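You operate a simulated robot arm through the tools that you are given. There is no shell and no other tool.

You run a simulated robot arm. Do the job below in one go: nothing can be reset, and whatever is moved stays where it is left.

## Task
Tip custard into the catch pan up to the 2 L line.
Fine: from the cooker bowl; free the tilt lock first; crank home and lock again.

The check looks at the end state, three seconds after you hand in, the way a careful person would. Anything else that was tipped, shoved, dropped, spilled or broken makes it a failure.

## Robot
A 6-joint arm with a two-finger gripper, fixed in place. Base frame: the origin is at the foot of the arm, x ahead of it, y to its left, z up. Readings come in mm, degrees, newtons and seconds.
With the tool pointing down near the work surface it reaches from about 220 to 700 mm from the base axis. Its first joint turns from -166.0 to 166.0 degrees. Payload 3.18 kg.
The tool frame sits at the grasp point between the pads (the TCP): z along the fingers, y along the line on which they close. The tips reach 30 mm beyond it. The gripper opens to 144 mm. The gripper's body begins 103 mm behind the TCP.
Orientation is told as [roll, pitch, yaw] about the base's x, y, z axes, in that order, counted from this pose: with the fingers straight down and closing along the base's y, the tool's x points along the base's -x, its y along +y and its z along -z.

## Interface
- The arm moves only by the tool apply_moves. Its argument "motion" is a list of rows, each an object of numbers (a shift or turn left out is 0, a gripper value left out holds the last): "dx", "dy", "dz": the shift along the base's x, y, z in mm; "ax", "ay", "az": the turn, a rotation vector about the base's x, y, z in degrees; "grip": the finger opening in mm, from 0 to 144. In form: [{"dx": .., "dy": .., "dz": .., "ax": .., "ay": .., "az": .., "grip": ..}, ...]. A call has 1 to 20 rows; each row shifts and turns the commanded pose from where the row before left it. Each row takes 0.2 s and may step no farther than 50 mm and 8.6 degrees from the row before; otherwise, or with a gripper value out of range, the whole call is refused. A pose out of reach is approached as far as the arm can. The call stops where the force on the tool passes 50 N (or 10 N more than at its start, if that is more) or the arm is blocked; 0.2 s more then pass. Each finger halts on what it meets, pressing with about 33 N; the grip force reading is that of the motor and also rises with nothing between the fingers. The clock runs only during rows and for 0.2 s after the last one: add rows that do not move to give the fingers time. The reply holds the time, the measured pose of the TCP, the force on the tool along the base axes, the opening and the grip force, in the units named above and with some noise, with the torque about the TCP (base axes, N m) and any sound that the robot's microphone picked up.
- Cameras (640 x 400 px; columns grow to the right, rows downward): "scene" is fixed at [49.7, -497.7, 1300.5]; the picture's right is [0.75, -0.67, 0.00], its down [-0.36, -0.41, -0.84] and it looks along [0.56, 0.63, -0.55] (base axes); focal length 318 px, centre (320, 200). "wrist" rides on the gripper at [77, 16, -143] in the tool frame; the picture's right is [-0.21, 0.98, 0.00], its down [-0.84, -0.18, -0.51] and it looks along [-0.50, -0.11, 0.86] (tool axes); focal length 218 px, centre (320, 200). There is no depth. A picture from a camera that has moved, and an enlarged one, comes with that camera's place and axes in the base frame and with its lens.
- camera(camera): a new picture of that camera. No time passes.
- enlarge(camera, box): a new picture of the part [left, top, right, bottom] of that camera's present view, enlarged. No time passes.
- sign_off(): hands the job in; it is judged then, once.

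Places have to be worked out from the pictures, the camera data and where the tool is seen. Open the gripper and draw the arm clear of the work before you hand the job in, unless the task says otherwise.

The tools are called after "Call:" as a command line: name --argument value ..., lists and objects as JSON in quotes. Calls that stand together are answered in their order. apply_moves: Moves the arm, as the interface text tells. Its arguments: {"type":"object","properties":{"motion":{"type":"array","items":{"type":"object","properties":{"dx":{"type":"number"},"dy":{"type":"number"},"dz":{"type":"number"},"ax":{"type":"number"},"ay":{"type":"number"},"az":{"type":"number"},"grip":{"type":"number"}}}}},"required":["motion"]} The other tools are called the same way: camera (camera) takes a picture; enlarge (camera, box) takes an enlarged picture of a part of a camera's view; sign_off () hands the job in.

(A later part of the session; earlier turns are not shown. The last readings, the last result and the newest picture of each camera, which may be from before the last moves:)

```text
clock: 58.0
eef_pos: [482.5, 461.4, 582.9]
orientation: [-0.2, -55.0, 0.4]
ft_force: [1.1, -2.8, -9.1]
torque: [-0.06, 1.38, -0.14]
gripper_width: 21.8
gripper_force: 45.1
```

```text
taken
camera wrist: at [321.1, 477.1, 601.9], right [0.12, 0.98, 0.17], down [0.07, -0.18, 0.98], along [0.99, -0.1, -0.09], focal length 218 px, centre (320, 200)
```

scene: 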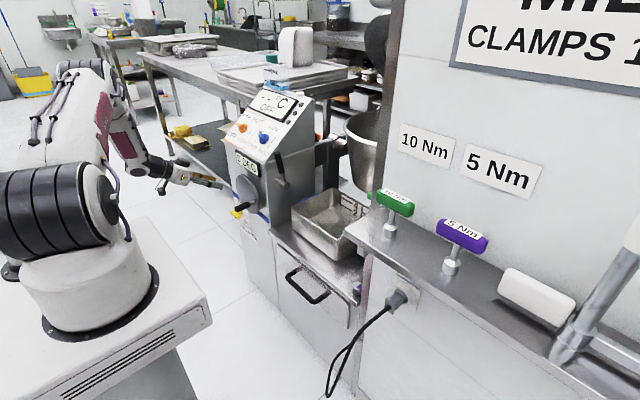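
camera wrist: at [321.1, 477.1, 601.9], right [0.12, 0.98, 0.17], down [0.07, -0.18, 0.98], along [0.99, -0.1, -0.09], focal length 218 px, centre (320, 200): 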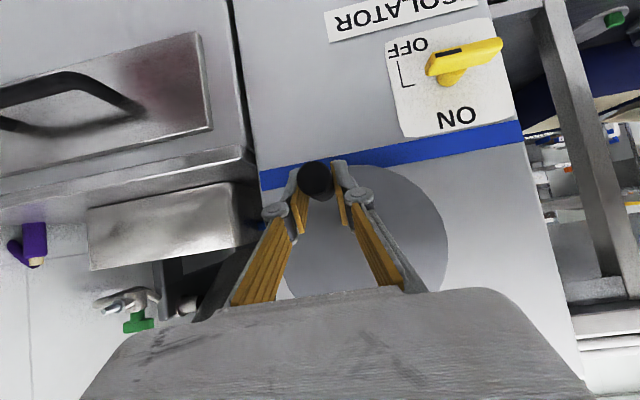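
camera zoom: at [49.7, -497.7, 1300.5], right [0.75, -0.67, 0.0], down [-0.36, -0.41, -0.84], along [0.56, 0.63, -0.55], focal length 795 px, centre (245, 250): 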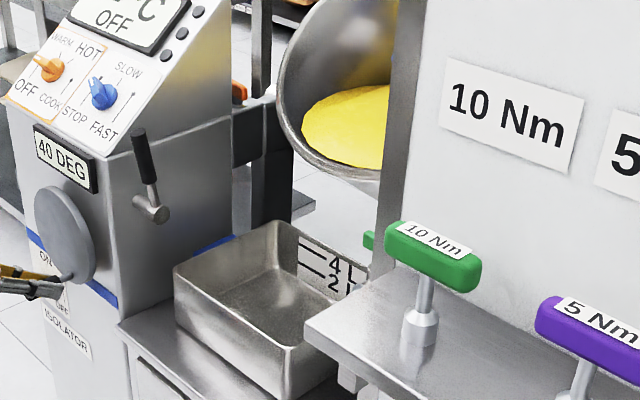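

Custard is almost at the rim edge now, with about 40° of true tilt. Two more small steps.

Call:
apply_moves --motion '[{"dy": 6.4, "dz": -2.2}, {"dy": 6.6, "dz": -1.5}, {"dx": 0}, {"dx": 0}]'

Call:
enlarge --camera "scene" --box '[300, 100, 400, 260]'

```text
clock: 59.0
eef_pos: [481.4, 473.7, 579.4]
orientation: [-0.2, -54.9, 0.5]
ft_force: [-4.9, -1.8, -5.2]
torque: [0.0, -0.97, -0.06]
gripper_width: 21.7
gripper_force: 45.4
```

```text
2.50 times, centred on (350, 180) of scene
camera zoom: at [49.7, -497.7, 1300.5], right [0.75, -0.67, 0.0], down [-0.36, -0.41, -0.84], along [0.56, 0.63, -0.55], focal length 795 px, centre (245, 250)
```

zoom: 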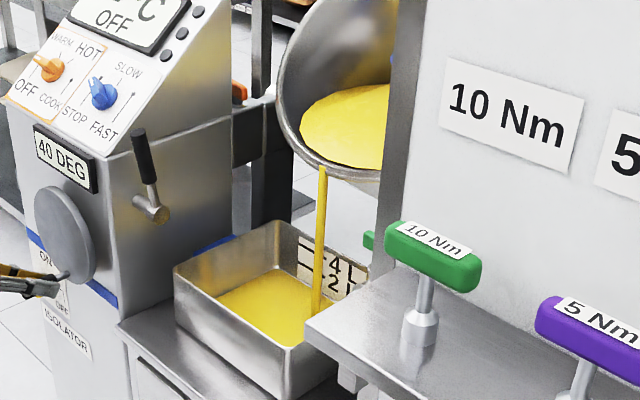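

Flow has started and the pan is filling quickly. I'll read the level against the line right away; no time passes for pictures.

Call:
enlarge --camera "scene" --box '[340, 178, 390, 228]'

Call:
enlarge --camera "scene" --box '[360, 185, 396, 215]'

```text
8.00 times, centred on (365, 203) of scene
camera zoom: at [49.7, -497.7, 1300.5], right [0.75, -0.67, 0.0], down [-0.36, -0.41, -0.84], along [0.56, 0.63, -0.55], focal length 2543 px, centre (-40, 176)
```

zoom: 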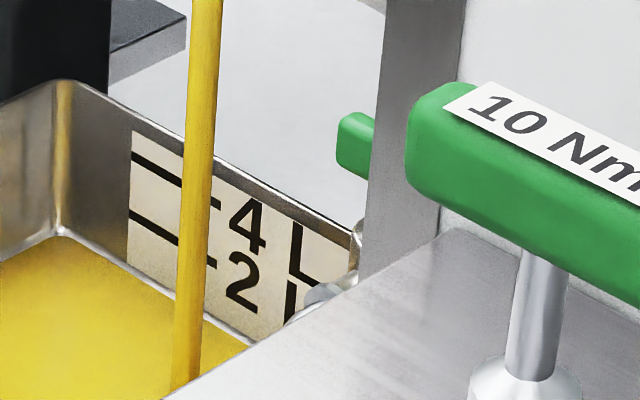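

```text
13.33 times, centred on (378, 200) of scene
camera zoom: at [49.7, -497.7, 1300.5], right [0.75, -0.67, 0.0], down [-0.36, -0.41, -0.84], along [0.56, 0.63, -0.55], focal length 4238 px, centre (-453, 200)
```

zoom: 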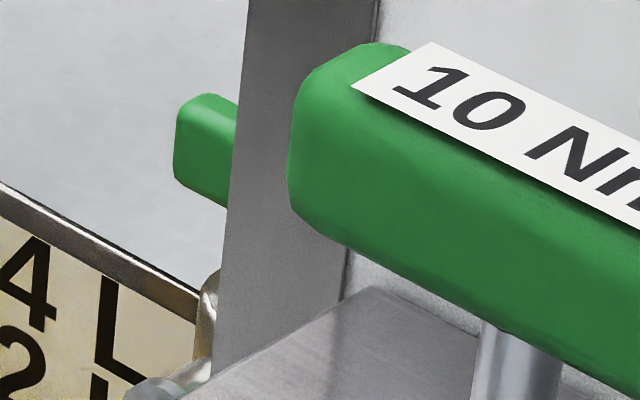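

The level is still just above the pan floor, well under the 2 L line. I'll hold this tilt for one short step and see how fast it rises.

Call:
apply_moves --motion '[{"dx": 0}]'

Call:
enlarge --camera "scene" --box '[340, 178, 390, 228]'

```text
clock: 59.4
eef_pos: [481.7, 472.8, 578.7]
orientation: [-0.3, -55.0, 0.3]
ft_force: [-4.9, 0.4, -4.8]
torque: [0.01, -0.97, 0.0]
gripper_width: 21.6
gripper_force: 45.4
```

```text
8.00 times, centred on (365, 203) of scene
camera zoom: at [49.7, -497.7, 1300.5], right [0.75, -0.67, 0.0], down [-0.36, -0.41, -0.84], along [0.56, 0.63, -0.55], focal length 2543 px, centre (-40, 176)
```

zoom: 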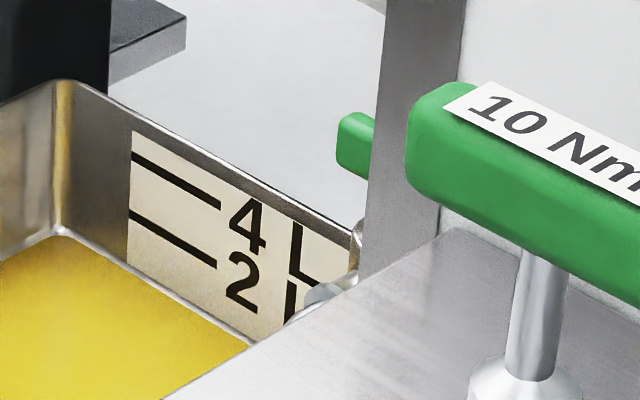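

Flow has stopped by itself, so the poured amount follows the tilt and the level sits near the label's bottom, perhaps 0.2–0.3 L. I'll advance one small crank step at a time and let it settle.

Call:
apply_moves --motion '[{"dy": 6.7, "dz": -0.9}, {"dx": 0}, {"dx": 0}, {"dx": 0}, {"dx": 0}]'

Call:
enlarge --camera "scene" --box '[340, 178, 390, 228]'

Call:
enlarge --camera "scene" --box '[300, 100, 400, 260]'

```text
clock: 60.6
eef_pos: [481.4, 479.1, 578.5]
orientation: [-0.3, -54.9, 0.3]
ft_force: [-12.1, -1.9, -3.1]
torque: [0.0, 0.56, -0.1]
gripper_width: 21.5
gripper_force: 45.7
```

```text
8.00 times, centred on (365, 203) of scene
camera zoom: at [49.7, -497.7, 1300.5], right [0.75, -0.67, 0.0], down [-0.36, -0.41, -0.84], along [0.56, 0.63, -0.55], focal length 2543 px, centre (-40, 176)
```

zoom: 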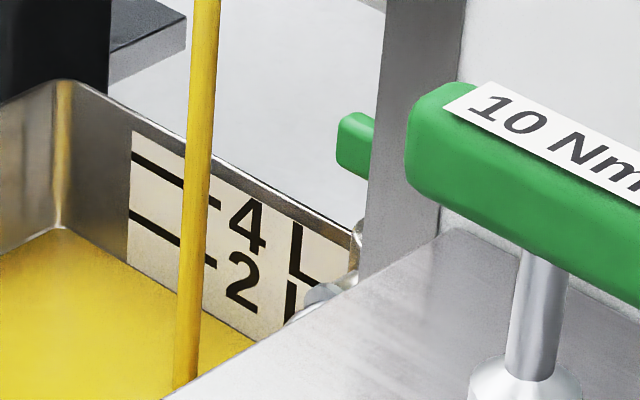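

```text
2.50 times, centred on (350, 180) of scene
camera zoom: at [49.7, -497.7, 1300.5], right [0.75, -0.67, 0.0], down [-0.36, -0.41, -0.84], along [0.56, 0.63, -0.55], focal length 795 px, centre (245, 250)
```

zoom: 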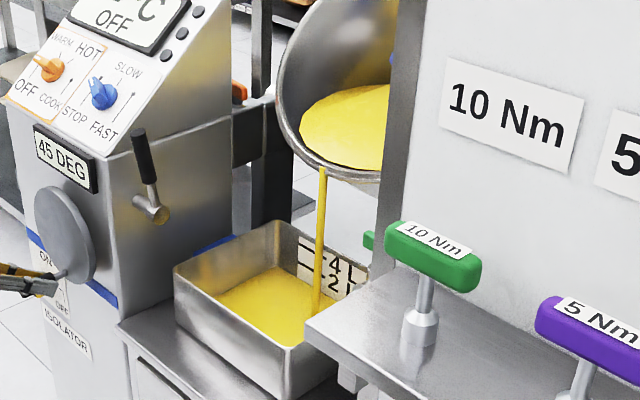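

Flowing thinly at 45 DEG with the level creeping up. I'll wait for this to settle.

Call:
apply_moves --motion '[{"dx": 0}, {"dx": 0}]'

Call:
enlarge --camera "scene" --box '[340, 178, 390, 228]'

```text
clock: 61.2
eef_pos: [481.9, 479.1, 578.7]
orientation: [-0.2, -54.9, 0.5]
ft_force: [-11.7, 0.0, -3.5]
torque: [-0.01, 0.75, 0.0]
gripper_width: 21.5
gripper_force: 45.7
```

```text
8.00 times, centred on (365, 203) of scene
camera zoom: at [49.7, -497.7, 1300.5], right [0.75, -0.67, 0.0], down [-0.36, -0.41, -0.84], along [0.56, 0.63, -0.55], focal length 2543 px, centre (-40, 176)
```

zoom: 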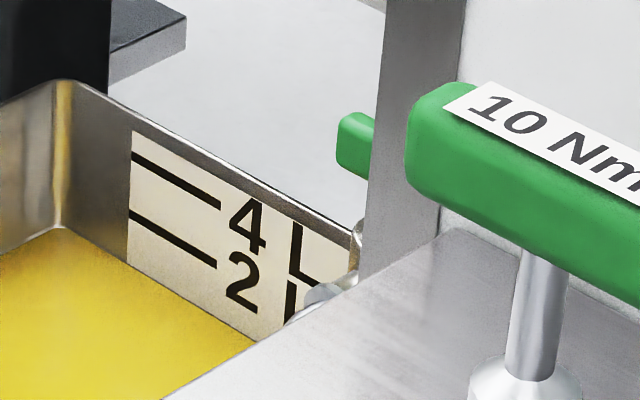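

Settled. I'll zoom tightly on the label's left edge to measure the level against the 2 L and 4 L lines.

Call:
enlarge --camera "scene" --box '[332, 190, 360, 218]'

```text
14.29 times, centred on (346, 204) of scene
camera zoom: at [49.7, -497.7, 1300.5], right [0.75, -0.67, 0.0], down [-0.36, -0.41, -0.84], along [0.56, 0.63, -0.55], focal length 4541 px, centre (-51, 143)
```

zoom: 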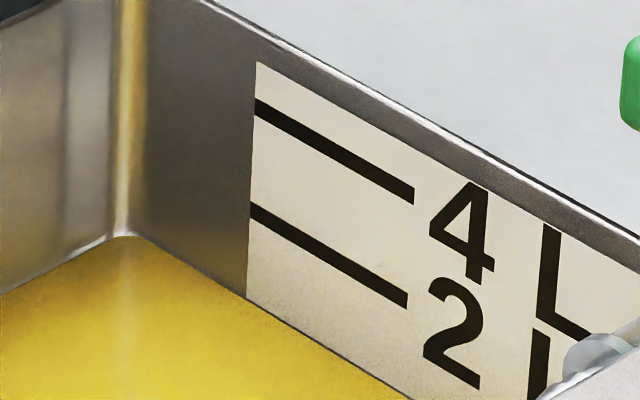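

At the label edge the lines sit at y=107 (4 L) and 211 (2 L), and the custard is at 298, so about 0.3 L. I'll go on two crank steps (about 1° of tilt) and let it settle.

Call:
apply_moves --motion '[{"dx": -0.5, "dy": 6.8, "dz": -0.4}, {"dy": 6.8, "dz": 0.3}, {"dx": 0}, {"dx": 0}, {"dx": 0}, {"dx": 0}, {"dx": 0}, {"dx": 0}]'

Call:
enlarge --camera "scene" --box '[332, 190, 360, 218]'

Call:
enlarge --camera "scene" --box '[300, 100, 400, 260]'

```text
clock: 63.0
eef_pos: [480.7, 492.9, 579.3]
orientation: [-0.2, -55.0, 0.4]
ft_force: [20.6, 0.3, -11.9]
torque: [-0.01, -0.3, 0.01]
gripper_width: 21.4
gripper_force: 45.6
```

```text
14.29 times, centred on (346, 204) of scene
camera zoom: at [49.7, -497.7, 1300.5], right [0.75, -0.67, 0.0], down [-0.36, -0.41, -0.84], along [0.56, 0.63, -0.55], focal length 4541 px, centre (-51, 143)
```

zoom: 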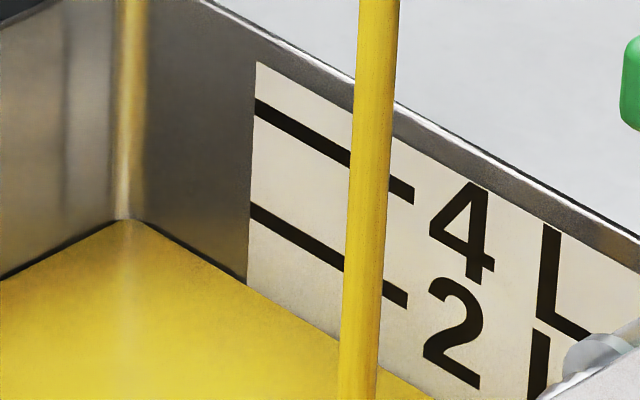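

```text
2.50 times, centred on (350, 180) of scene
camera zoom: at [49.7, -497.7, 1300.5], right [0.75, -0.67, 0.0], down [-0.36, -0.41, -0.84], along [0.56, 0.63, -0.55], focal length 795 px, centre (245, 250)
```

zoom: 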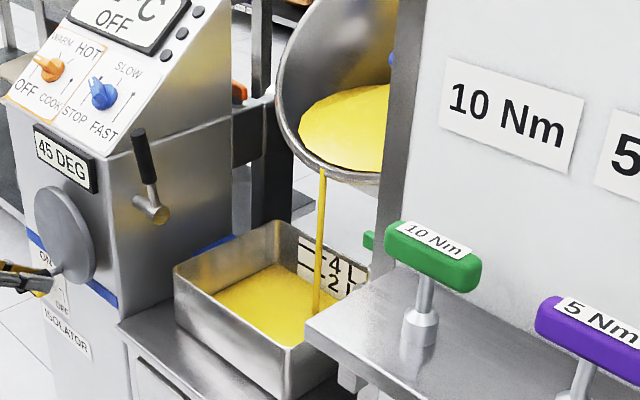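

About 0.6 L and still trickling. I'll wait for it to settle, and undo a bit of the axial pull.

Call:
apply_moves --motion '[{"dx": 0.3}, {"dx": 0}, {"dx": 0}, {"dx": 0}]'

Call:
enlarge --camera "scene" --box '[332, 190, 360, 218]'

```text
clock: 64.0
eef_pos: [481.1, 494.0, 578.3]
orientation: [-0.2, -54.9, 0.2]
ft_force: [23.3, -0.7, -17.7]
torque: [-0.01, 0.37, -0.03]
gripper_width: 21.8
gripper_force: 44.8
```

```text
14.29 times, centred on (346, 204) of scene
camera zoom: at [49.7, -497.7, 1300.5], right [0.75, -0.67, 0.0], down [-0.36, -0.41, -0.84], along [0.56, 0.63, -0.55], focal length 4541 px, centre (-51, 143)
```

zoom: 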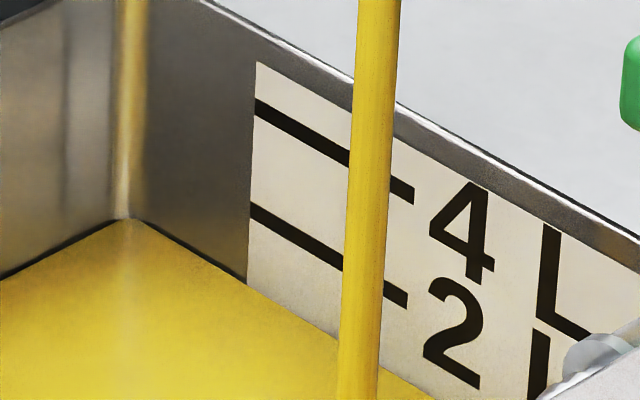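

The level is about the same with a thin stream still running. I'll relieve the pull along the tool axis and wait a bit more.

Call:
apply_moves --motion '[{"dx": 0.8, "dz": -0.6}, {"dx": 0}, {"dx": 0}, {"dx": 0}]'

Call:
enlarge --camera "scene" --box '[332, 190, 360, 218]'

```text
clock: 65.0
eef_pos: [481.7, 495.5, 578.5]
orientation: [-0.2, -54.9, 0.4]
ft_force: [11.8, 0.7, -11.3]
torque: [-0.01, 0.73, -0.04]
gripper_width: 21.7
gripper_force: 45.0
```

```text
14.29 times, centred on (346, 204) of scene
camera zoom: at [49.7, -497.7, 1300.5], right [0.75, -0.67, 0.0], down [-0.36, -0.41, -0.84], along [0.56, 0.63, -0.55], focal length 4541 px, centre (-51, 143)
```

zoom: 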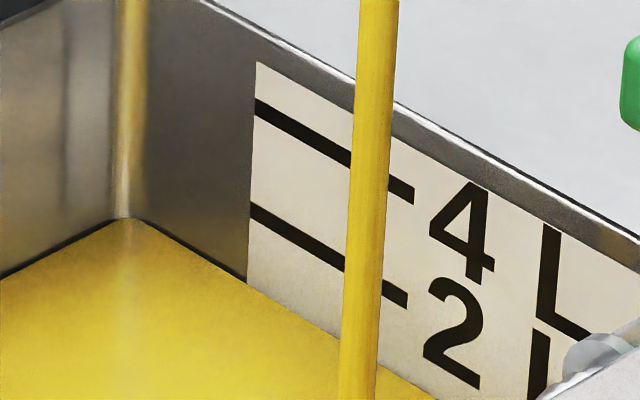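

Level is about 0.62 L. I'll take two more crank steps and wait.

Call:
apply_moves --motion '[{"dy": 6.7, "dz": 0.8}, {"dy": 6.5, "dz": 1.4}, {"dx": 0}, {"dx": 0}, {"dx": 0}, {"dx": 0}, {"dx": 0}, {"dx": 0}]'

Call:
enlarge --camera "scene" --box '[332, 190, 360, 218]'

Call:
enlarge --camera "scene" --box '[300, 100, 400, 260]'

```text
clock: 66.8
eef_pos: [481.5, 507.7, 583.1]
orientation: [-0.1, -55.0, 0.5]
ft_force: [19.5, 3.4, -5.0]
torque: [0.0, -0.27, 0.15]
gripper_width: 21.7
gripper_force: 44.8
```

```text
14.29 times, centred on (346, 204) of scene
camera zoom: at [49.7, -497.7, 1300.5], right [0.75, -0.67, 0.0], down [-0.36, -0.41, -0.84], along [0.56, 0.63, -0.55], focal length 4541 px, centre (-51, 143)
```

zoom: 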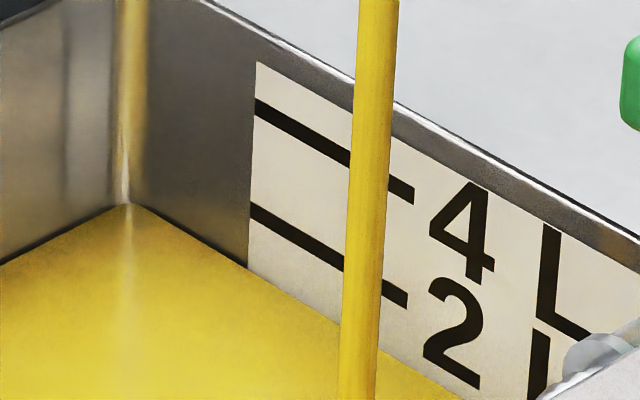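

```text
2.50 times, centred on (350, 180) of scene
camera zoom: at [49.7, -497.7, 1300.5], right [0.75, -0.67, 0.0], down [-0.36, -0.41, -0.84], along [0.56, 0.63, -0.55], focal length 795 px, centre (245, 250)
```

zoom: 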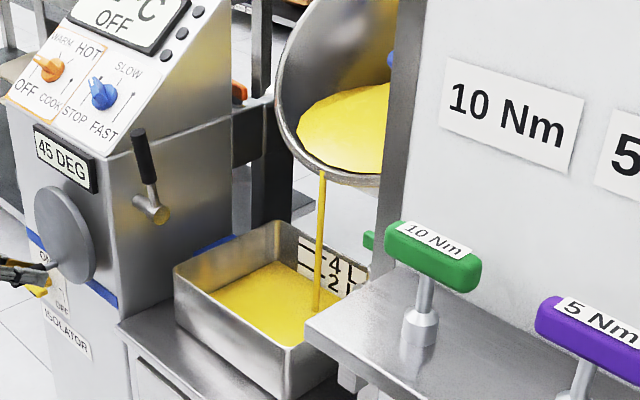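

About 0.92 L now, roughly 0.3 L per two crank steps. I'll take two more steps and settle.

Call:
apply_moves --motion '[{"dx": 0.4, "dy": 6.2, "dz": 2.6}, {"dy": 5.9, "dz": 3.4}, {"dx": 0}, {"dx": 0}, {"dx": 0}, {"dx": 0}, {"dx": 0}, {"dx": 0}, {"dx": 0}, {"dx": 0}]'

Call:
enlarge --camera "scene" --box '[332, 190, 360, 218]'

Call:
enlarge --camera "scene" --box '[300, 100, 400, 260]'

```text
clock: 69.0
eef_pos: [483.0, 520.5, 588.6]
orientation: [-0.3, -54.9, 0.4]
ft_force: [-23.0, -15.5, 20.2]
torque: [-0.09, -0.38, -0.49]
gripper_width: 21.5
gripper_force: 44.9
```

```text
14.29 times, centred on (346, 204) of scene
camera zoom: at [49.7, -497.7, 1300.5], right [0.75, -0.67, 0.0], down [-0.36, -0.41, -0.84], along [0.56, 0.63, -0.55], focal length 4541 px, centre (-51, 143)
```

zoom: 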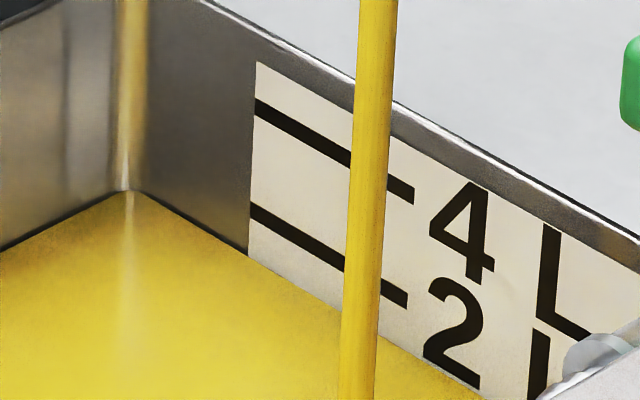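

```text
2.50 times, centred on (350, 180) of scene
camera zoom: at [49.7, -497.7, 1300.5], right [0.75, -0.67, 0.0], down [-0.36, -0.41, -0.84], along [0.56, 0.63, -0.55], focal length 795 px, centre (245, 250)
```

zoom: 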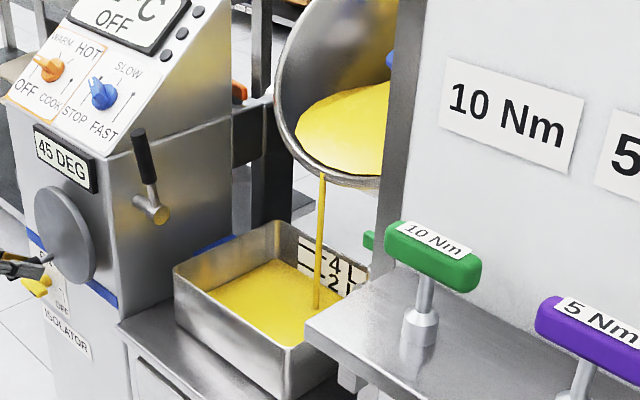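

About 1.17 L and still running thinly. I'll relieve the contact force and let it run on to see where it settles.

Call:
apply_moves --motion '[{"dx": -0.7, "dy": -0.8, "dz": 0.6}, {"dx": 0}, {"dx": 0}, {"dx": 0}, {"dx": 0}, {"dx": 0}]'

Call:
enlarge --camera "scene" --box '[332, 190, 360, 218]'

```text
clock: 70.4
eef_pos: [481.8, 518.9, 587.4]
orientation: [-0.2, -55.0, 0.3]
ft_force: [3.5, 0.9, 2.7]
torque: [0.03, -0.24, 0.14]
gripper_width: 21.5
gripper_force: 44.8
```

```text
14.29 times, centred on (346, 204) of scene
camera zoom: at [49.7, -497.7, 1300.5], right [0.75, -0.67, 0.0], down [-0.36, -0.41, -0.84], along [0.56, 0.63, -0.55], focal length 4541 px, centre (-51, 143)
```

zoom: 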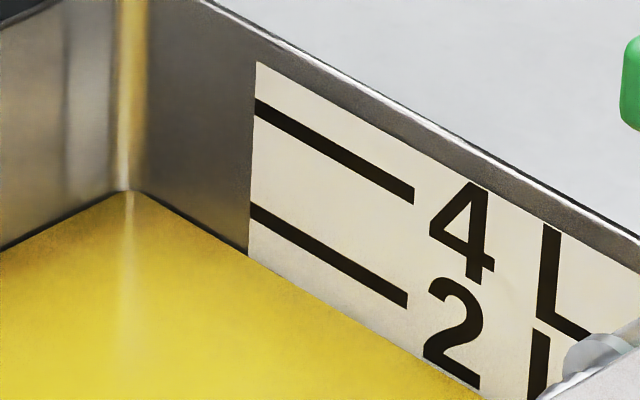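

The stream has stopped at about 1.2 L, 42 px below the 2 L line. Two more steps.

Call:
apply_moves --motion '[{"dy": 5.6, "dz": 3.9}, {"dy": 5.1, "dz": 4.5}, {"dx": 0}, {"dx": 0}, {"dx": 0}, {"dx": 0}, {"dx": 0}, {"dx": 0}, {"dx": 0}, {"dx": 0}]'

Call:
enlarge --camera "scene" --box '[332, 190, 360, 218]'

Call:
camera --camera "wrist"

```text
clock: 72.6
eef_pos: [482.5, 529.0, 595.7]
orientation: [-0.3, -54.8, 0.5]
ft_force: [17.4, 23.1, -21.1]
torque: [0.15, -0.02, 0.56]
gripper_width: 21.7
gripper_force: 45.2
```

```text
14.29 times, centred on (346, 204) of scene
camera zoom: at [49.7, -497.7, 1300.5], right [0.75, -0.67, 0.0], down [-0.36, -0.41, -0.84], along [0.56, 0.63, -0.55], focal length 4541 px, centre (-51, 143)
```

zoom: 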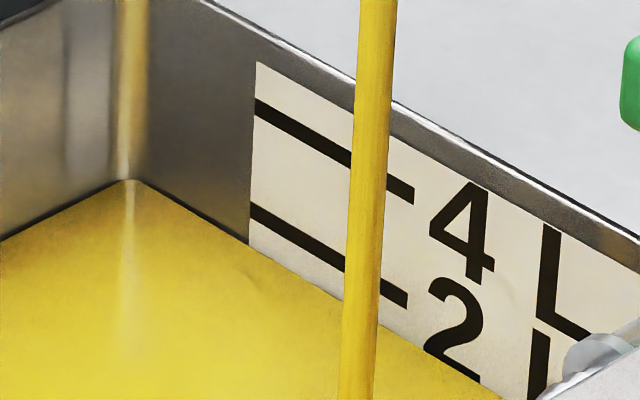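

```text
taken
camera wrist: at [321.4, 544.7, 614.8], right [0.11, 0.98, 0.17], down [0.07, -0.18, 0.98], along [0.99, -0.1, -0.09], focal length 218 px, centre (320, 200)
```

wrist: 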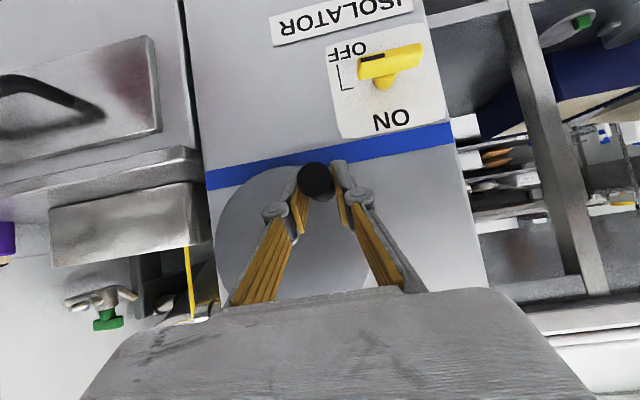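

About 1.4 L and still thinly running. I'll relieve the radial force (1 mm outward) and wait for it to stop.

Call:
apply_moves --motion '[{"dx": 0.4, "dy": 1.0, "dz": -1.0}, {"dx": 0}, {"dx": 0}, {"dx": 0}, {"dx": 0}, {"dx": 0}, {"dx": 0}, {"dx": 0}]'

Call:
enlarge --camera "scene" --box '[332, 190, 360, 218]'

```text
clock: 74.4
eef_pos: [481.9, 529.6, 595.4]
orientation: [-0.2, -54.9, 0.4]
ft_force: [-18.8, -8.2, 4.7]
torque: [-0.05, 0.82, -0.33]
gripper_width: 21.7
gripper_force: 45.2
```

```text
14.29 times, centred on (346, 204) of scene
camera zoom: at [49.7, -497.7, 1300.5], right [0.75, -0.67, 0.0], down [-0.36, -0.41, -0.84], along [0.56, 0.63, -0.55], focal length 4541 px, centre (-51, 143)
```

zoom: 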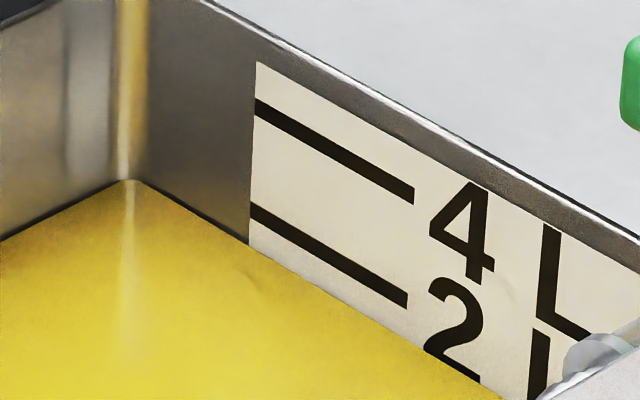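

Settled at about 1.4 L. Two more steps.

Call:
apply_moves --motion '[{"dx": -0.3, "dy": 4.6, "dz": 5.0}, {"dy": 4.1, "dz": 5.4}, {"dx": 0}, {"dx": 0}, {"dx": 0}, {"dx": 0}, {"dx": 0}, {"dx": 0}, {"dx": 0}, {"dx": 0}, {"dx": 0}, {"dx": 0}, {"dx": 0}, {"dx": 0}]'

Call:
enlarge --camera "scene" --box '[332, 190, 360, 218]'

Call:
enlarge --camera "scene" --box '[300, 100, 400, 260]'

```text
clock: 77.4
eef_pos: [483.0, 537.8, 605.5]
orientation: [-0.2, -55.0, 0.3]
ft_force: [-20.1, -20.8, 13.4]
torque: [-0.16, -0.31, -0.67]
gripper_width: 21.7
gripper_force: 45.5
```

```text
14.29 times, centred on (346, 204) of scene
camera zoom: at [49.7, -497.7, 1300.5], right [0.75, -0.67, 0.0], down [-0.36, -0.41, -0.84], along [0.56, 0.63, -0.55], focal length 4541 px, centre (-51, 143)
```

zoom: 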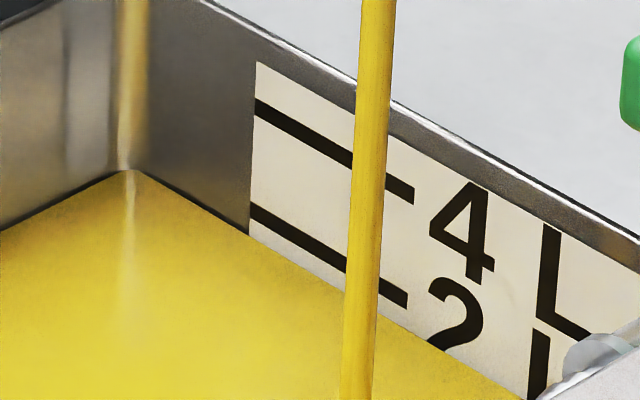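

```text
2.50 times, centred on (350, 180) of scene
camera zoom: at [49.7, -497.7, 1300.5], right [0.75, -0.67, 0.0], down [-0.36, -0.41, -0.84], along [0.56, 0.63, -0.55], focal length 795 px, centre (245, 250)
```

zoom: 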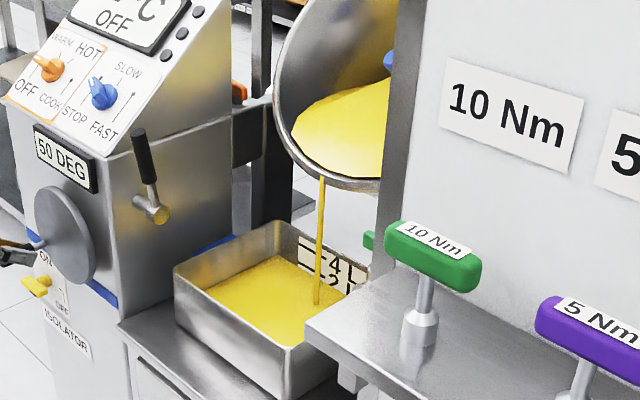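

About 1.6 L at 50 DEG. I'll relieve the radial force and wait for the trickle to end.

Call:
apply_moves --motion '[{"dx": -0.4, "dy": -0.8, "dz": 0.6}, {"dx": 0}, {"dx": 0}, {"dx": 0}, {"dx": 0}, {"dx": 0}]'

Call:
enlarge --camera "scene" --box '[332, 190, 360, 218]'

```text
clock: 78.8
eef_pos: [482.1, 537.9, 606.3]
orientation: [-0.2, -55.0, 0.3]
ft_force: [-1.0, -13.6, 7.8]
torque: [-0.08, 0.2, -0.36]
gripper_width: 21.7
gripper_force: 45.3
```

```text
14.29 times, centred on (346, 204) of scene
camera zoom: at [49.7, -497.7, 1300.5], right [0.75, -0.67, 0.0], down [-0.36, -0.41, -0.84], along [0.56, 0.63, -0.55], focal length 4541 px, centre (-51, 143)
```

zoom: 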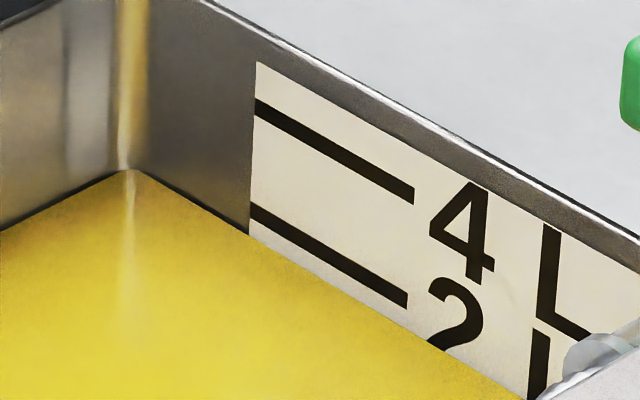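

Settled about 21 px below the line, around 1.6 L. Two more steps.

Call:
apply_moves --motion '[{"dy": 3.2, "dz": 5.8}, {"dy": 2.7, "dz": 6.2}, {"dx": 0}, {"dx": 0}, {"dx": 0}, {"dx": 0}, {"dx": 0}, {"dx": 0}, {"dx": 0}, {"dx": 0}, {"dx": 0}, {"dx": 0}, {"dx": 0}, {"dx": 0}, {"dx": 0}, {"dx": 0}]'

Call:
enlarge --camera "scene" --box '[332, 190, 360, 218]'

```text
clock: 82.2
eef_pos: [481.2, 544.7, 617.2]
orientation: [-0.3, -55.0, 0.4]
ft_force: [24.7, 23.3, -9.5]
torque: [0.17, -0.02, 0.59]
gripper_width: 21.7
gripper_force: 44.6
```

```text
14.29 times, centred on (346, 204) of scene
camera zoom: at [49.7, -497.7, 1300.5], right [0.75, -0.67, 0.0], down [-0.36, -0.41, -0.84], along [0.56, 0.63, -0.55], focal length 4541 px, centre (-51, 143)
```

zoom: 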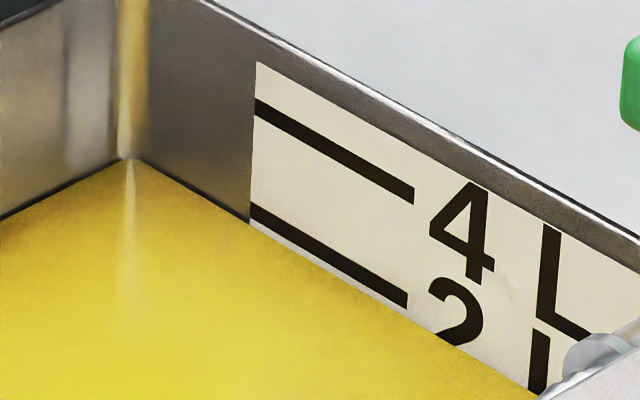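

The level is now just under the 2 L line's lower edge, about 10 px below its centre. One more small step, with the radial correction.

Call:
apply_moves --motion '[{"dx": 0.4, "dy": 2.8, "dz": 5.6}, {"dx": 0}, {"dx": 0}, {"dx": 0}, {"dx": 0}, {"dx": 0}, {"dx": 0}, {"dx": 0}, {"dx": 0}, {"dx": 0}, {"dx": 0}, {"dx": 0}, {"dx": 0}, {"dx": 0}]'

Call:
enlarge --camera "scene" --box '[332, 190, 360, 218]'

Call:
enlarge --camera "scene" --box '[300, 100, 400, 260]'

```text
clock: 85.2
eef_pos: [479.2, 545.5, 623.6]
orientation: [-0.3, -54.9, 0.4]
ft_force: [-13.5, -11.5, 1.7]
torque: [-0.09, 0.39, -0.33]
gripper_width: 21.8
gripper_force: 44.8
```

```text
14.29 times, centred on (346, 204) of scene
camera zoom: at [49.7, -497.7, 1300.5], right [0.75, -0.67, 0.0], down [-0.36, -0.41, -0.84], along [0.56, 0.63, -0.55], focal length 4541 px, centre (-51, 143)
```

zoom: 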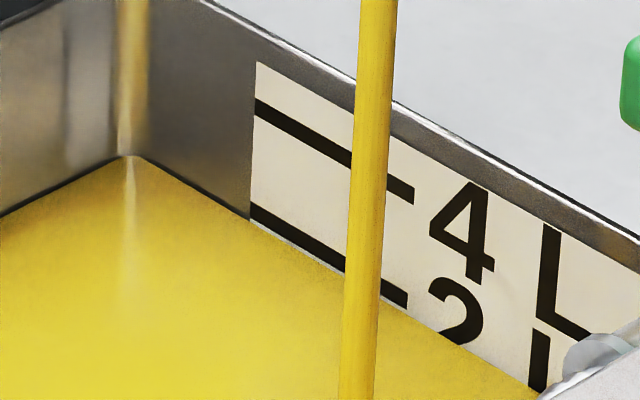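

```text
2.50 times, centred on (350, 180) of scene
camera zoom: at [49.7, -497.7, 1300.5], right [0.75, -0.67, 0.0], down [-0.36, -0.41, -0.84], along [0.56, 0.63, -0.55], focal length 795 px, centre (245, 250)
```

zoom: 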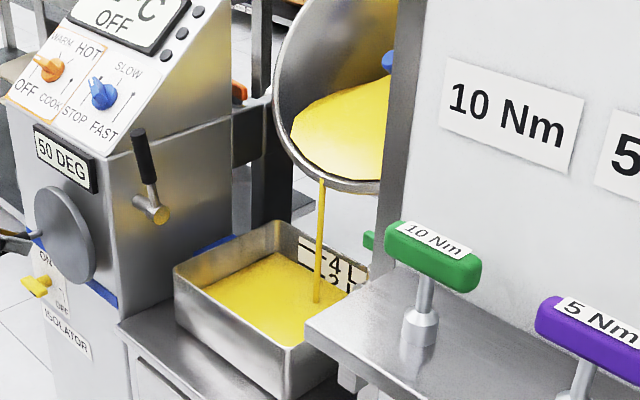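

The level is touching the line's lower edge and a trickle is still running. I'll wait for it to stop before judging.

Call:
apply_moves --motion '[{"dy": -0.4}, {"dx": 0}, {"dx": 0}, {"dx": 0}, {"dx": 0}, {"dx": 0}, {"dx": 0}]'

Call:
enlarge --camera "scene" --box '[332, 190, 360, 218]'

Call:
enlarge --camera "scene" --box '[338, 198, 350, 208]'

```text
clock: 86.8
eef_pos: [480.9, 546.2, 623.1]
orientation: [-0.2, -54.9, 0.4]
ft_force: [-29.3, -14.8, 4.9]
torque: [-0.13, -0.37, -0.45]
gripper_width: 22.0
gripper_force: 45.2
```

```text
14.29 times, centred on (346, 204) of scene
camera zoom: at [49.7, -497.7, 1300.5], right [0.75, -0.67, 0.0], down [-0.36, -0.41, -0.84], along [0.56, 0.63, -0.55], focal length 4541 px, centre (-51, 143)
```

zoom: 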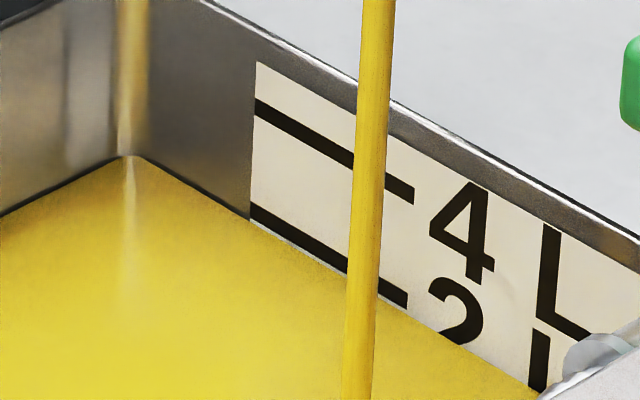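

```text
16.00 times, centred on (344, 203) of scene
camera zoom: at [49.7, -497.7, 1300.5], right [0.75, -0.67, 0.0], down [-0.36, -0.41, -0.84], along [0.56, 0.63, -0.55], focal length 5086 px, centre (-64, 152)
```

zoom: 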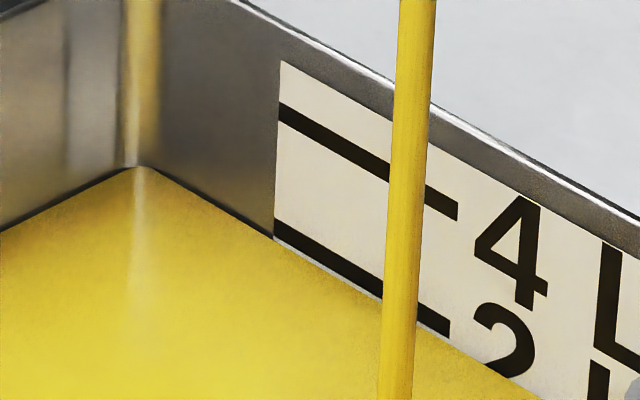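

Still trickling a few pixels under the line. I'll relieve the axial force and wait another 2 seconds.

Call:
apply_moves --motion '[{"dx": -0.6, "dy": -0.4}, {"dx": 0}, {"dx": 0}, {"dx": 0}, {"dx": 0}, {"dx": 0}, {"dx": 0}, {"dx": 0}, {"dx": 0}, {"dx": 0}]'

Call:
enlarge --camera "scene" --box '[338, 198, 350, 208]'

```text
clock: 89.0
eef_pos: [480.5, 547.0, 623.5]
orientation: [-0.2, -55.0, 0.4]
ft_force: [-5.7, -0.4, -1.7]
torque: [-0.03, 0.44, 0.01]
gripper_width: 21.6
gripper_force: 45.1
```

```text
16.00 times, centred on (344, 203) of scene
camera zoom: at [49.7, -497.7, 1300.5], right [0.75, -0.67, 0.0], down [-0.36, -0.41, -0.84], along [0.56, 0.63, -0.55], focal length 5086 px, centre (-64, 152)
```

zoom: 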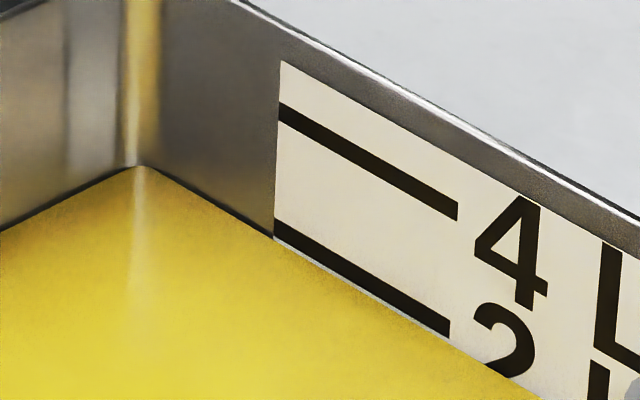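

Settled just under the line's lower edge, about 1.8–1.85 L. I'll add another 6° of crank and let it settle.

Call:
apply_moves --motion '[{"dy": 1.5, "dz": 6.6}, {"dx": 0}, {"dx": 0}, {"dx": 0}, {"dx": 0}, {"dx": 0}, {"dx": 0}, {"dx": 0}, {"dx": 0}, {"dx": 0}, {"dx": 0}, {"dx": 0}, {"dx": 0}, {"dx": 0}, {"dx": 0}, {"dx": 0}, {"dx": 0}, {"dx": 0}]'

Call:
enlarge --camera "scene" --box '[338, 198, 350, 208]'

```text
clock: 92.8
eef_pos: [481.1, 548.4, 630.0]
orientation: [-0.2, -54.9, 0.4]
ft_force: [-5.9, -10.3, 0.1]
torque: [-0.06, 0.0, -0.28]
gripper_width: 21.8
gripper_force: 45.7
```

```text
16.00 times, centred on (344, 203) of scene
camera zoom: at [49.7, -497.7, 1300.5], right [0.75, -0.67, 0.0], down [-0.36, -0.41, -0.84], along [0.56, 0.63, -0.55], focal length 5086 px, centre (-64, 152)
```

zoom: 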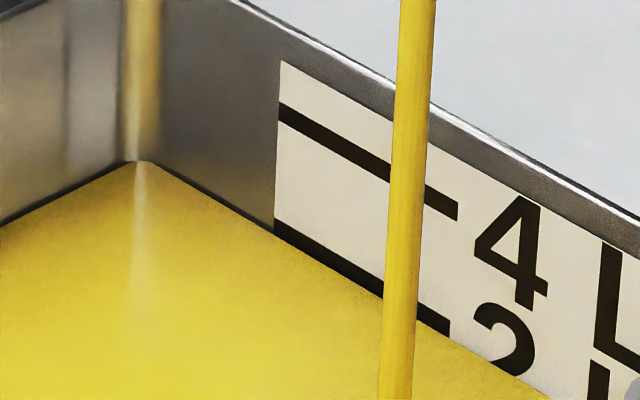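

The custard edge has now reached the line itself and a thin trickle continues. I'll let it finish.

Call:
apply_moves --motion '[{"dx": 0}, {"dx": 0}, {"dx": 0}, {"dx": 0}, {"dx": 0}, {"dx": 0}, {"dx": 0}, {"dx": 0}, {"dx": 0}]'

Call:
enlarge --camera "scene" --box '[338, 198, 350, 208]'

```text
clock: 94.8
eef_pos: [481.2, 547.6, 629.7]
orientation: [-0.1, -54.8, 0.4]
ft_force: [-4.6, -12.4, 1.8]
torque: [-0.1, 0.08, -0.31]
gripper_width: 21.8
gripper_force: 45.4
```

```text
16.00 times, centred on (344, 203) of scene
camera zoom: at [49.7, -497.7, 1300.5], right [0.75, -0.67, 0.0], down [-0.36, -0.41, -0.84], along [0.56, 0.63, -0.55], focal length 5086 px, centre (-64, 152)
```

zoom: 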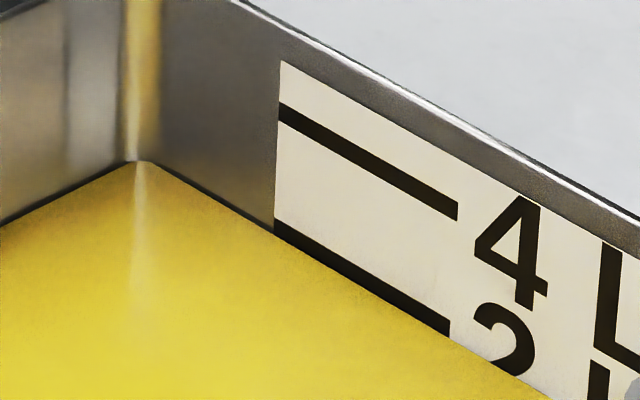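

The level is now on the lower half of the 2 L line, about 1.9 L. One more 5° nudge should bring it to the line's centre.

Call:
apply_moves --motion '[{"dy": 0.4, "dz": 5.4}, {"dx": 0}, {"dx": 0}, {"dx": 0}, {"dx": 0}, {"dx": 0}, {"dx": 0}, {"dx": 0}, {"dx": 0}, {"dx": 0}, {"dx": 0}, {"dx": 0}, {"dx": 0}, {"dx": 0}, {"dx": 0}, {"dx": 0}, {"dx": 0}, {"dx": 0}, {"dx": 0}, {"dx": 0}]'

Call:
enlarge --camera "scene" --box '[338, 198, 350, 208]'

```text
clock: 99.0
eef_pos: [480.9, 548.5, 634.8]
orientation: [-0.2, -54.9, 0.5]
ft_force: [-9.3, 2.8, -0.7]
torque: [0.02, 0.01, 0.08]
gripper_width: 21.7
gripper_force: 44.6
```

```text
16.00 times, centred on (344, 203) of scene
camera zoom: at [49.7, -497.7, 1300.5], right [0.75, -0.67, 0.0], down [-0.36, -0.41, -0.84], along [0.56, 0.63, -0.55], focal length 5086 px, centre (-64, 152)
```

zoom: 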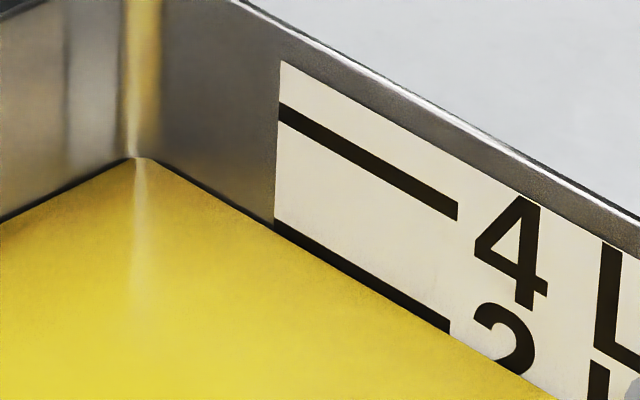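

The stream has stopped and the level sits at about the middle of the 2 L line. Now I'll crank home, reversing along the same circle and correcting from readings as I go.

Call:
apply_moves --motion '[{"dy": -1.1, "dz": -6.9}, {"dy": -1.7, "dz": -6.4}, {"dy": -2.4, "dz": -6.2}, {"dy": -3.0, "dz": -5.9}, {"dy": -3.6, "dz": -5.6}, {"dy": -4.2, "dz": -5.2}, {"dy": -4.7, "dz": -4.7}, {"dx": 0}]'

Call:
enlarge --camera "scene" --box '[300, 100, 400, 260]'

Call:
enlarge --camera "scene" --box '[338, 198, 350, 208]'

```text
clock: 100.8
eef_pos: [481.4, 525.0, 592.7]
orientation: [-0.4, -54.7, 0.4]
ft_force: [-0.6, 9.3, -14.6]
torque: [0.04, 0.8, 0.17]
gripper_width: 21.7
gripper_force: 44.8
```

```text
2.50 times, centred on (350, 180) of scene
camera zoom: at [49.7, -497.7, 1300.5], right [0.75, -0.67, 0.0], down [-0.36, -0.41, -0.84], along [0.56, 0.63, -0.55], focal length 795 px, centre (245, 250)
```

zoom: 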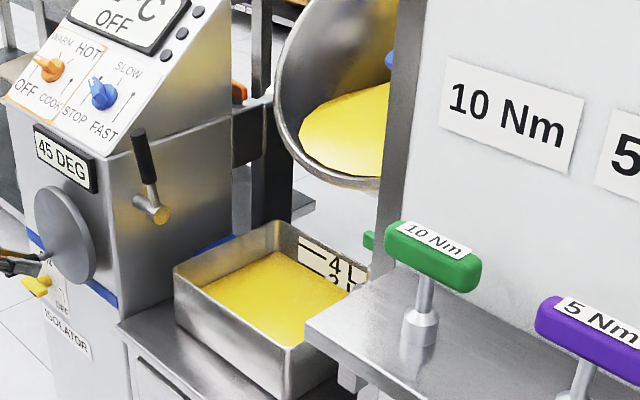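

```text
16.00 times, centred on (344, 203) of scene
camera zoom: at [49.7, -497.7, 1300.5], right [0.75, -0.67, 0.0], down [-0.36, -0.41, -0.84], along [0.56, 0.63, -0.55], focal length 5086 px, centre (-64, 152)
```

zoom: 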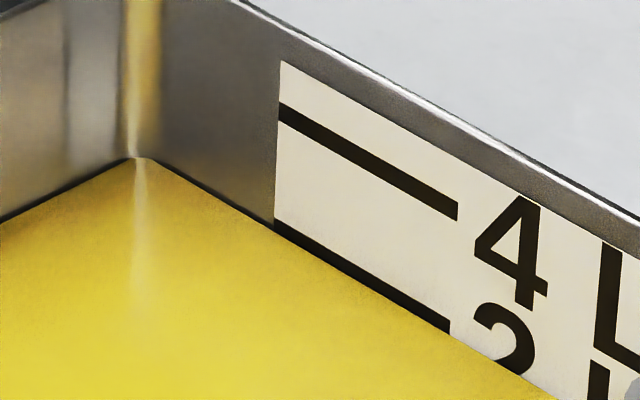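

The flow is fully stopped, tilt is coming back (45 DEG) and the level is unchanged. Continuing the reverse around the bottom.

Call:
apply_moves --motion '[{"dy": -4.5, "dz": -4.4}, {"dy": -5.7, "dz": -3.4}, {"dy": -6.0, "dz": -2.9}, {"dy": -6.3, "dz": -2.1}, {"dy": -6.5, "dz": -1.5}, {"dy": -6.7, "dz": -0.8}, {"dy": -6.6, "dz": -0.2}, {"dy": -6.7, "dz": 0.6}, {"dx": 0}]'

Call:
camera --camera "wrist"

```text
clock: 102.8
eef_pos: [480.7, 476.2, 577.8]
orientation: [-0.3, -54.9, 0.2]
ft_force: [5.1, -3.2, -17.6]
torque: [-0.05, 1.43, -0.13]
gripper_width: 21.7
gripper_force: 45.4
```

```text
taken
camera wrist: at [320.6, 492.7, 597.8], right [0.12, 0.98, 0.17], down [0.07, -0.18, 0.98], along [0.99, -0.11, -0.09], focal length 218 px, centre (320, 200)
```

wrist: 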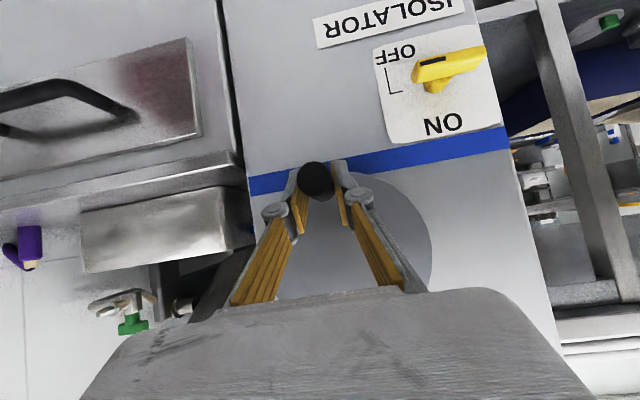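

Tracking well at α≈82°. Continuing up the right side.

Call:
apply_moves --motion '[{"dy": -6.5, "dz": 0.7}, {"dy": -6.4, "dz": 1.7}, {"dy": -6.1, "dz": 2.6}, {"dy": -5.9, "dz": 3.3}, {"dy": -5.4, "dz": 3.8}, {"dy": -5.1, "dz": 4.4}, {"dy": -4.5, "dz": 4.9}, {"dy": -4.0, "dz": 5.3}, {"dx": 0}]'

Call:
enlarge --camera "scene" --box '[220, 130, 400, 270]'

```text
clock: 104.8
eef_pos: [481.1, 432.5, 606.5]
orientation: [-0.4, -54.8, 0.3]
ft_force: [9.7, -25.8, -19.2]
torque: [-0.17, 0.69, -0.58]
gripper_width: 22.0
gripper_force: 44.9
```

```text
2.86 times, centred on (310, 200) of scene
camera zoom: at [49.7, -497.7, 1300.5], right [0.75, -0.67, 0.0], down [-0.36, -0.41, -0.84], along [0.56, 0.63, -0.55], focal length 908 px, centre (349, 200)
```

zoom: 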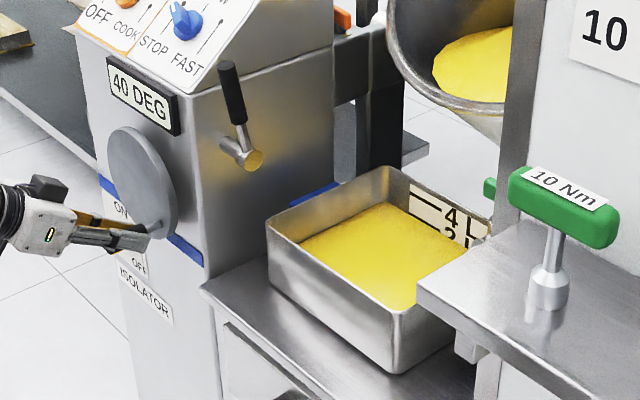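

The tool is about 1.5 mm inside the circle here, so I'll bias outward and continue.

Call:
apply_moves --motion '[{"dy": -4.7, "dz": 4.2}, {"dy": -3.0, "dz": 6.0}, {"dy": -2.2, "dz": 6.4}, {"dy": -1.5, "dz": 6.6}, {"dy": -0.8, "dz": 6.7}, {"dy": -0.1, "dz": 6.7}, {"dy": 0.6, "dz": 6.7}, {"dx": 0}]'

Call:
camera --camera "wrist"

```text
clock: 106.6
eef_pos: [480.4, 421.2, 650.1]
orientation: [-0.2, -54.9, 0.2]
ft_force: [-7.1, -28.9, 3.8]
torque: [-0.22, -1.03, -0.82]
gripper_width: 21.6
gripper_force: 45.1
```

```text
taken
camera wrist: at [320.4, 437.9, 669.0], right [0.12, 0.98, 0.17], down [0.07, -0.18, 0.98], along [0.99, -0.11, -0.09], focal length 218 px, centre (320, 200)
```

wrist: 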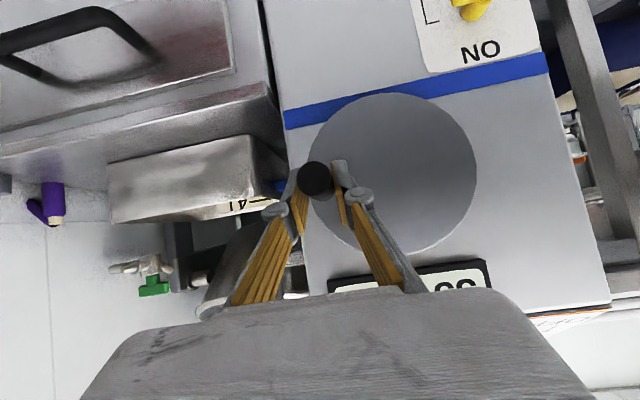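

The knob is pulling towards -y, so I'll bias 1.5 mm that way and continue up and over.

Call:
apply_moves --motion '[{"dy": -0.3, "dz": 6.6}, {"dy": 1.9, "dz": 6.5}, {"dy": 2.6, "dz": 6.2}, {"dy": 3.3, "dz": 5.9}, {"dy": 3.9, "dz": 5.5}, {"dy": 4.4, "dz": 5.1}, {"dy": 4.9, "dz": 4.6}, {"dx": 0}]'

Call:
enlarge --camera "scene" --box '[220, 130, 400, 270]'

```text
clock: 108.4
eef_pos: [481.3, 443.5, 690.8]
orientation: [0.0, -55.0, 0.4]
ft_force: [-25.4, -4.6, 9.4]
torque: [-0.04, 0.67, -0.17]
gripper_width: 21.2
gripper_force: 44.9
```

```text
2.86 times, centred on (310, 200) of scene
camera zoom: at [49.7, -497.7, 1300.5], right [0.75, -0.67, 0.0], down [-0.36, -0.41, -0.84], along [0.56, 0.63, -0.55], focal length 908 px, centre (349, 200)
```

zoom: 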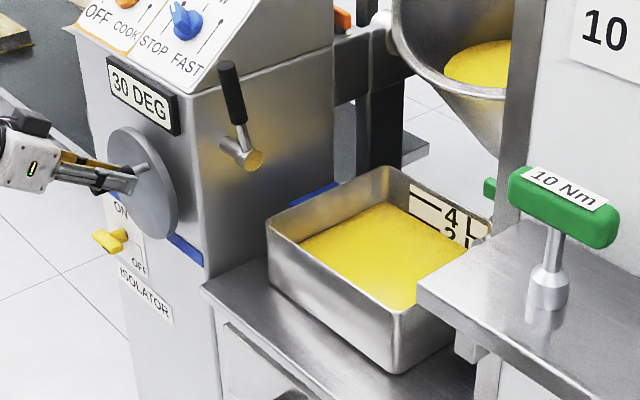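

30 DEG and tracking. Continuing across the top.

Call:
apply_moves --motion '[{"dx": -0.5, "dy": 5.4, "dz": 3.8}, {"dy": 5.8, "dz": 3.2}, {"dy": 6.1, "dz": 2.7}, {"dy": 6.4, "dz": 2.1}, {"dy": 6.6, "dz": 1.4}, {"dy": 6.7, "dz": 0.7}, {"dy": 6.7, "dz": 0.0}, {"dy": 6.7, "dz": -0.6}, {"dx": 0}]'

Call:
camera --camera "wrist"

```text
clock: 110.4
eef_pos: [481.3, 495.3, 705.3]
orientation: [0.1, -55.1, 0.1]
ft_force: [13.1, 7.3, 25.3]
torque: [0.02, -0.36, 0.14]
gripper_width: 21.7
gripper_force: 45.3
```

```text
taken
camera wrist: at [320.7, 511.5, 723.2], right [0.11, 0.98, 0.17], down [0.06, -0.18, 0.98], along [0.99, -0.1, -0.08], focal length 218 px, centre (320, 200)
```

wrist: 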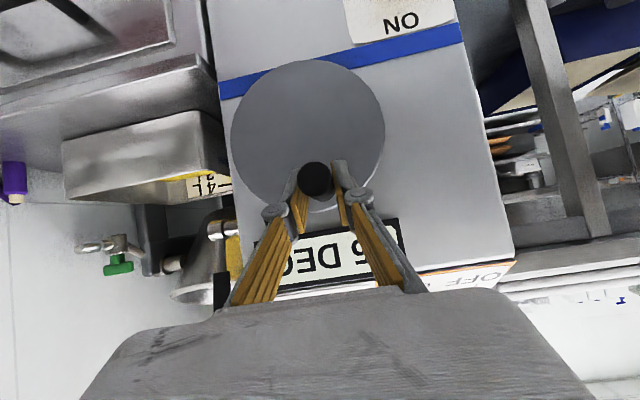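

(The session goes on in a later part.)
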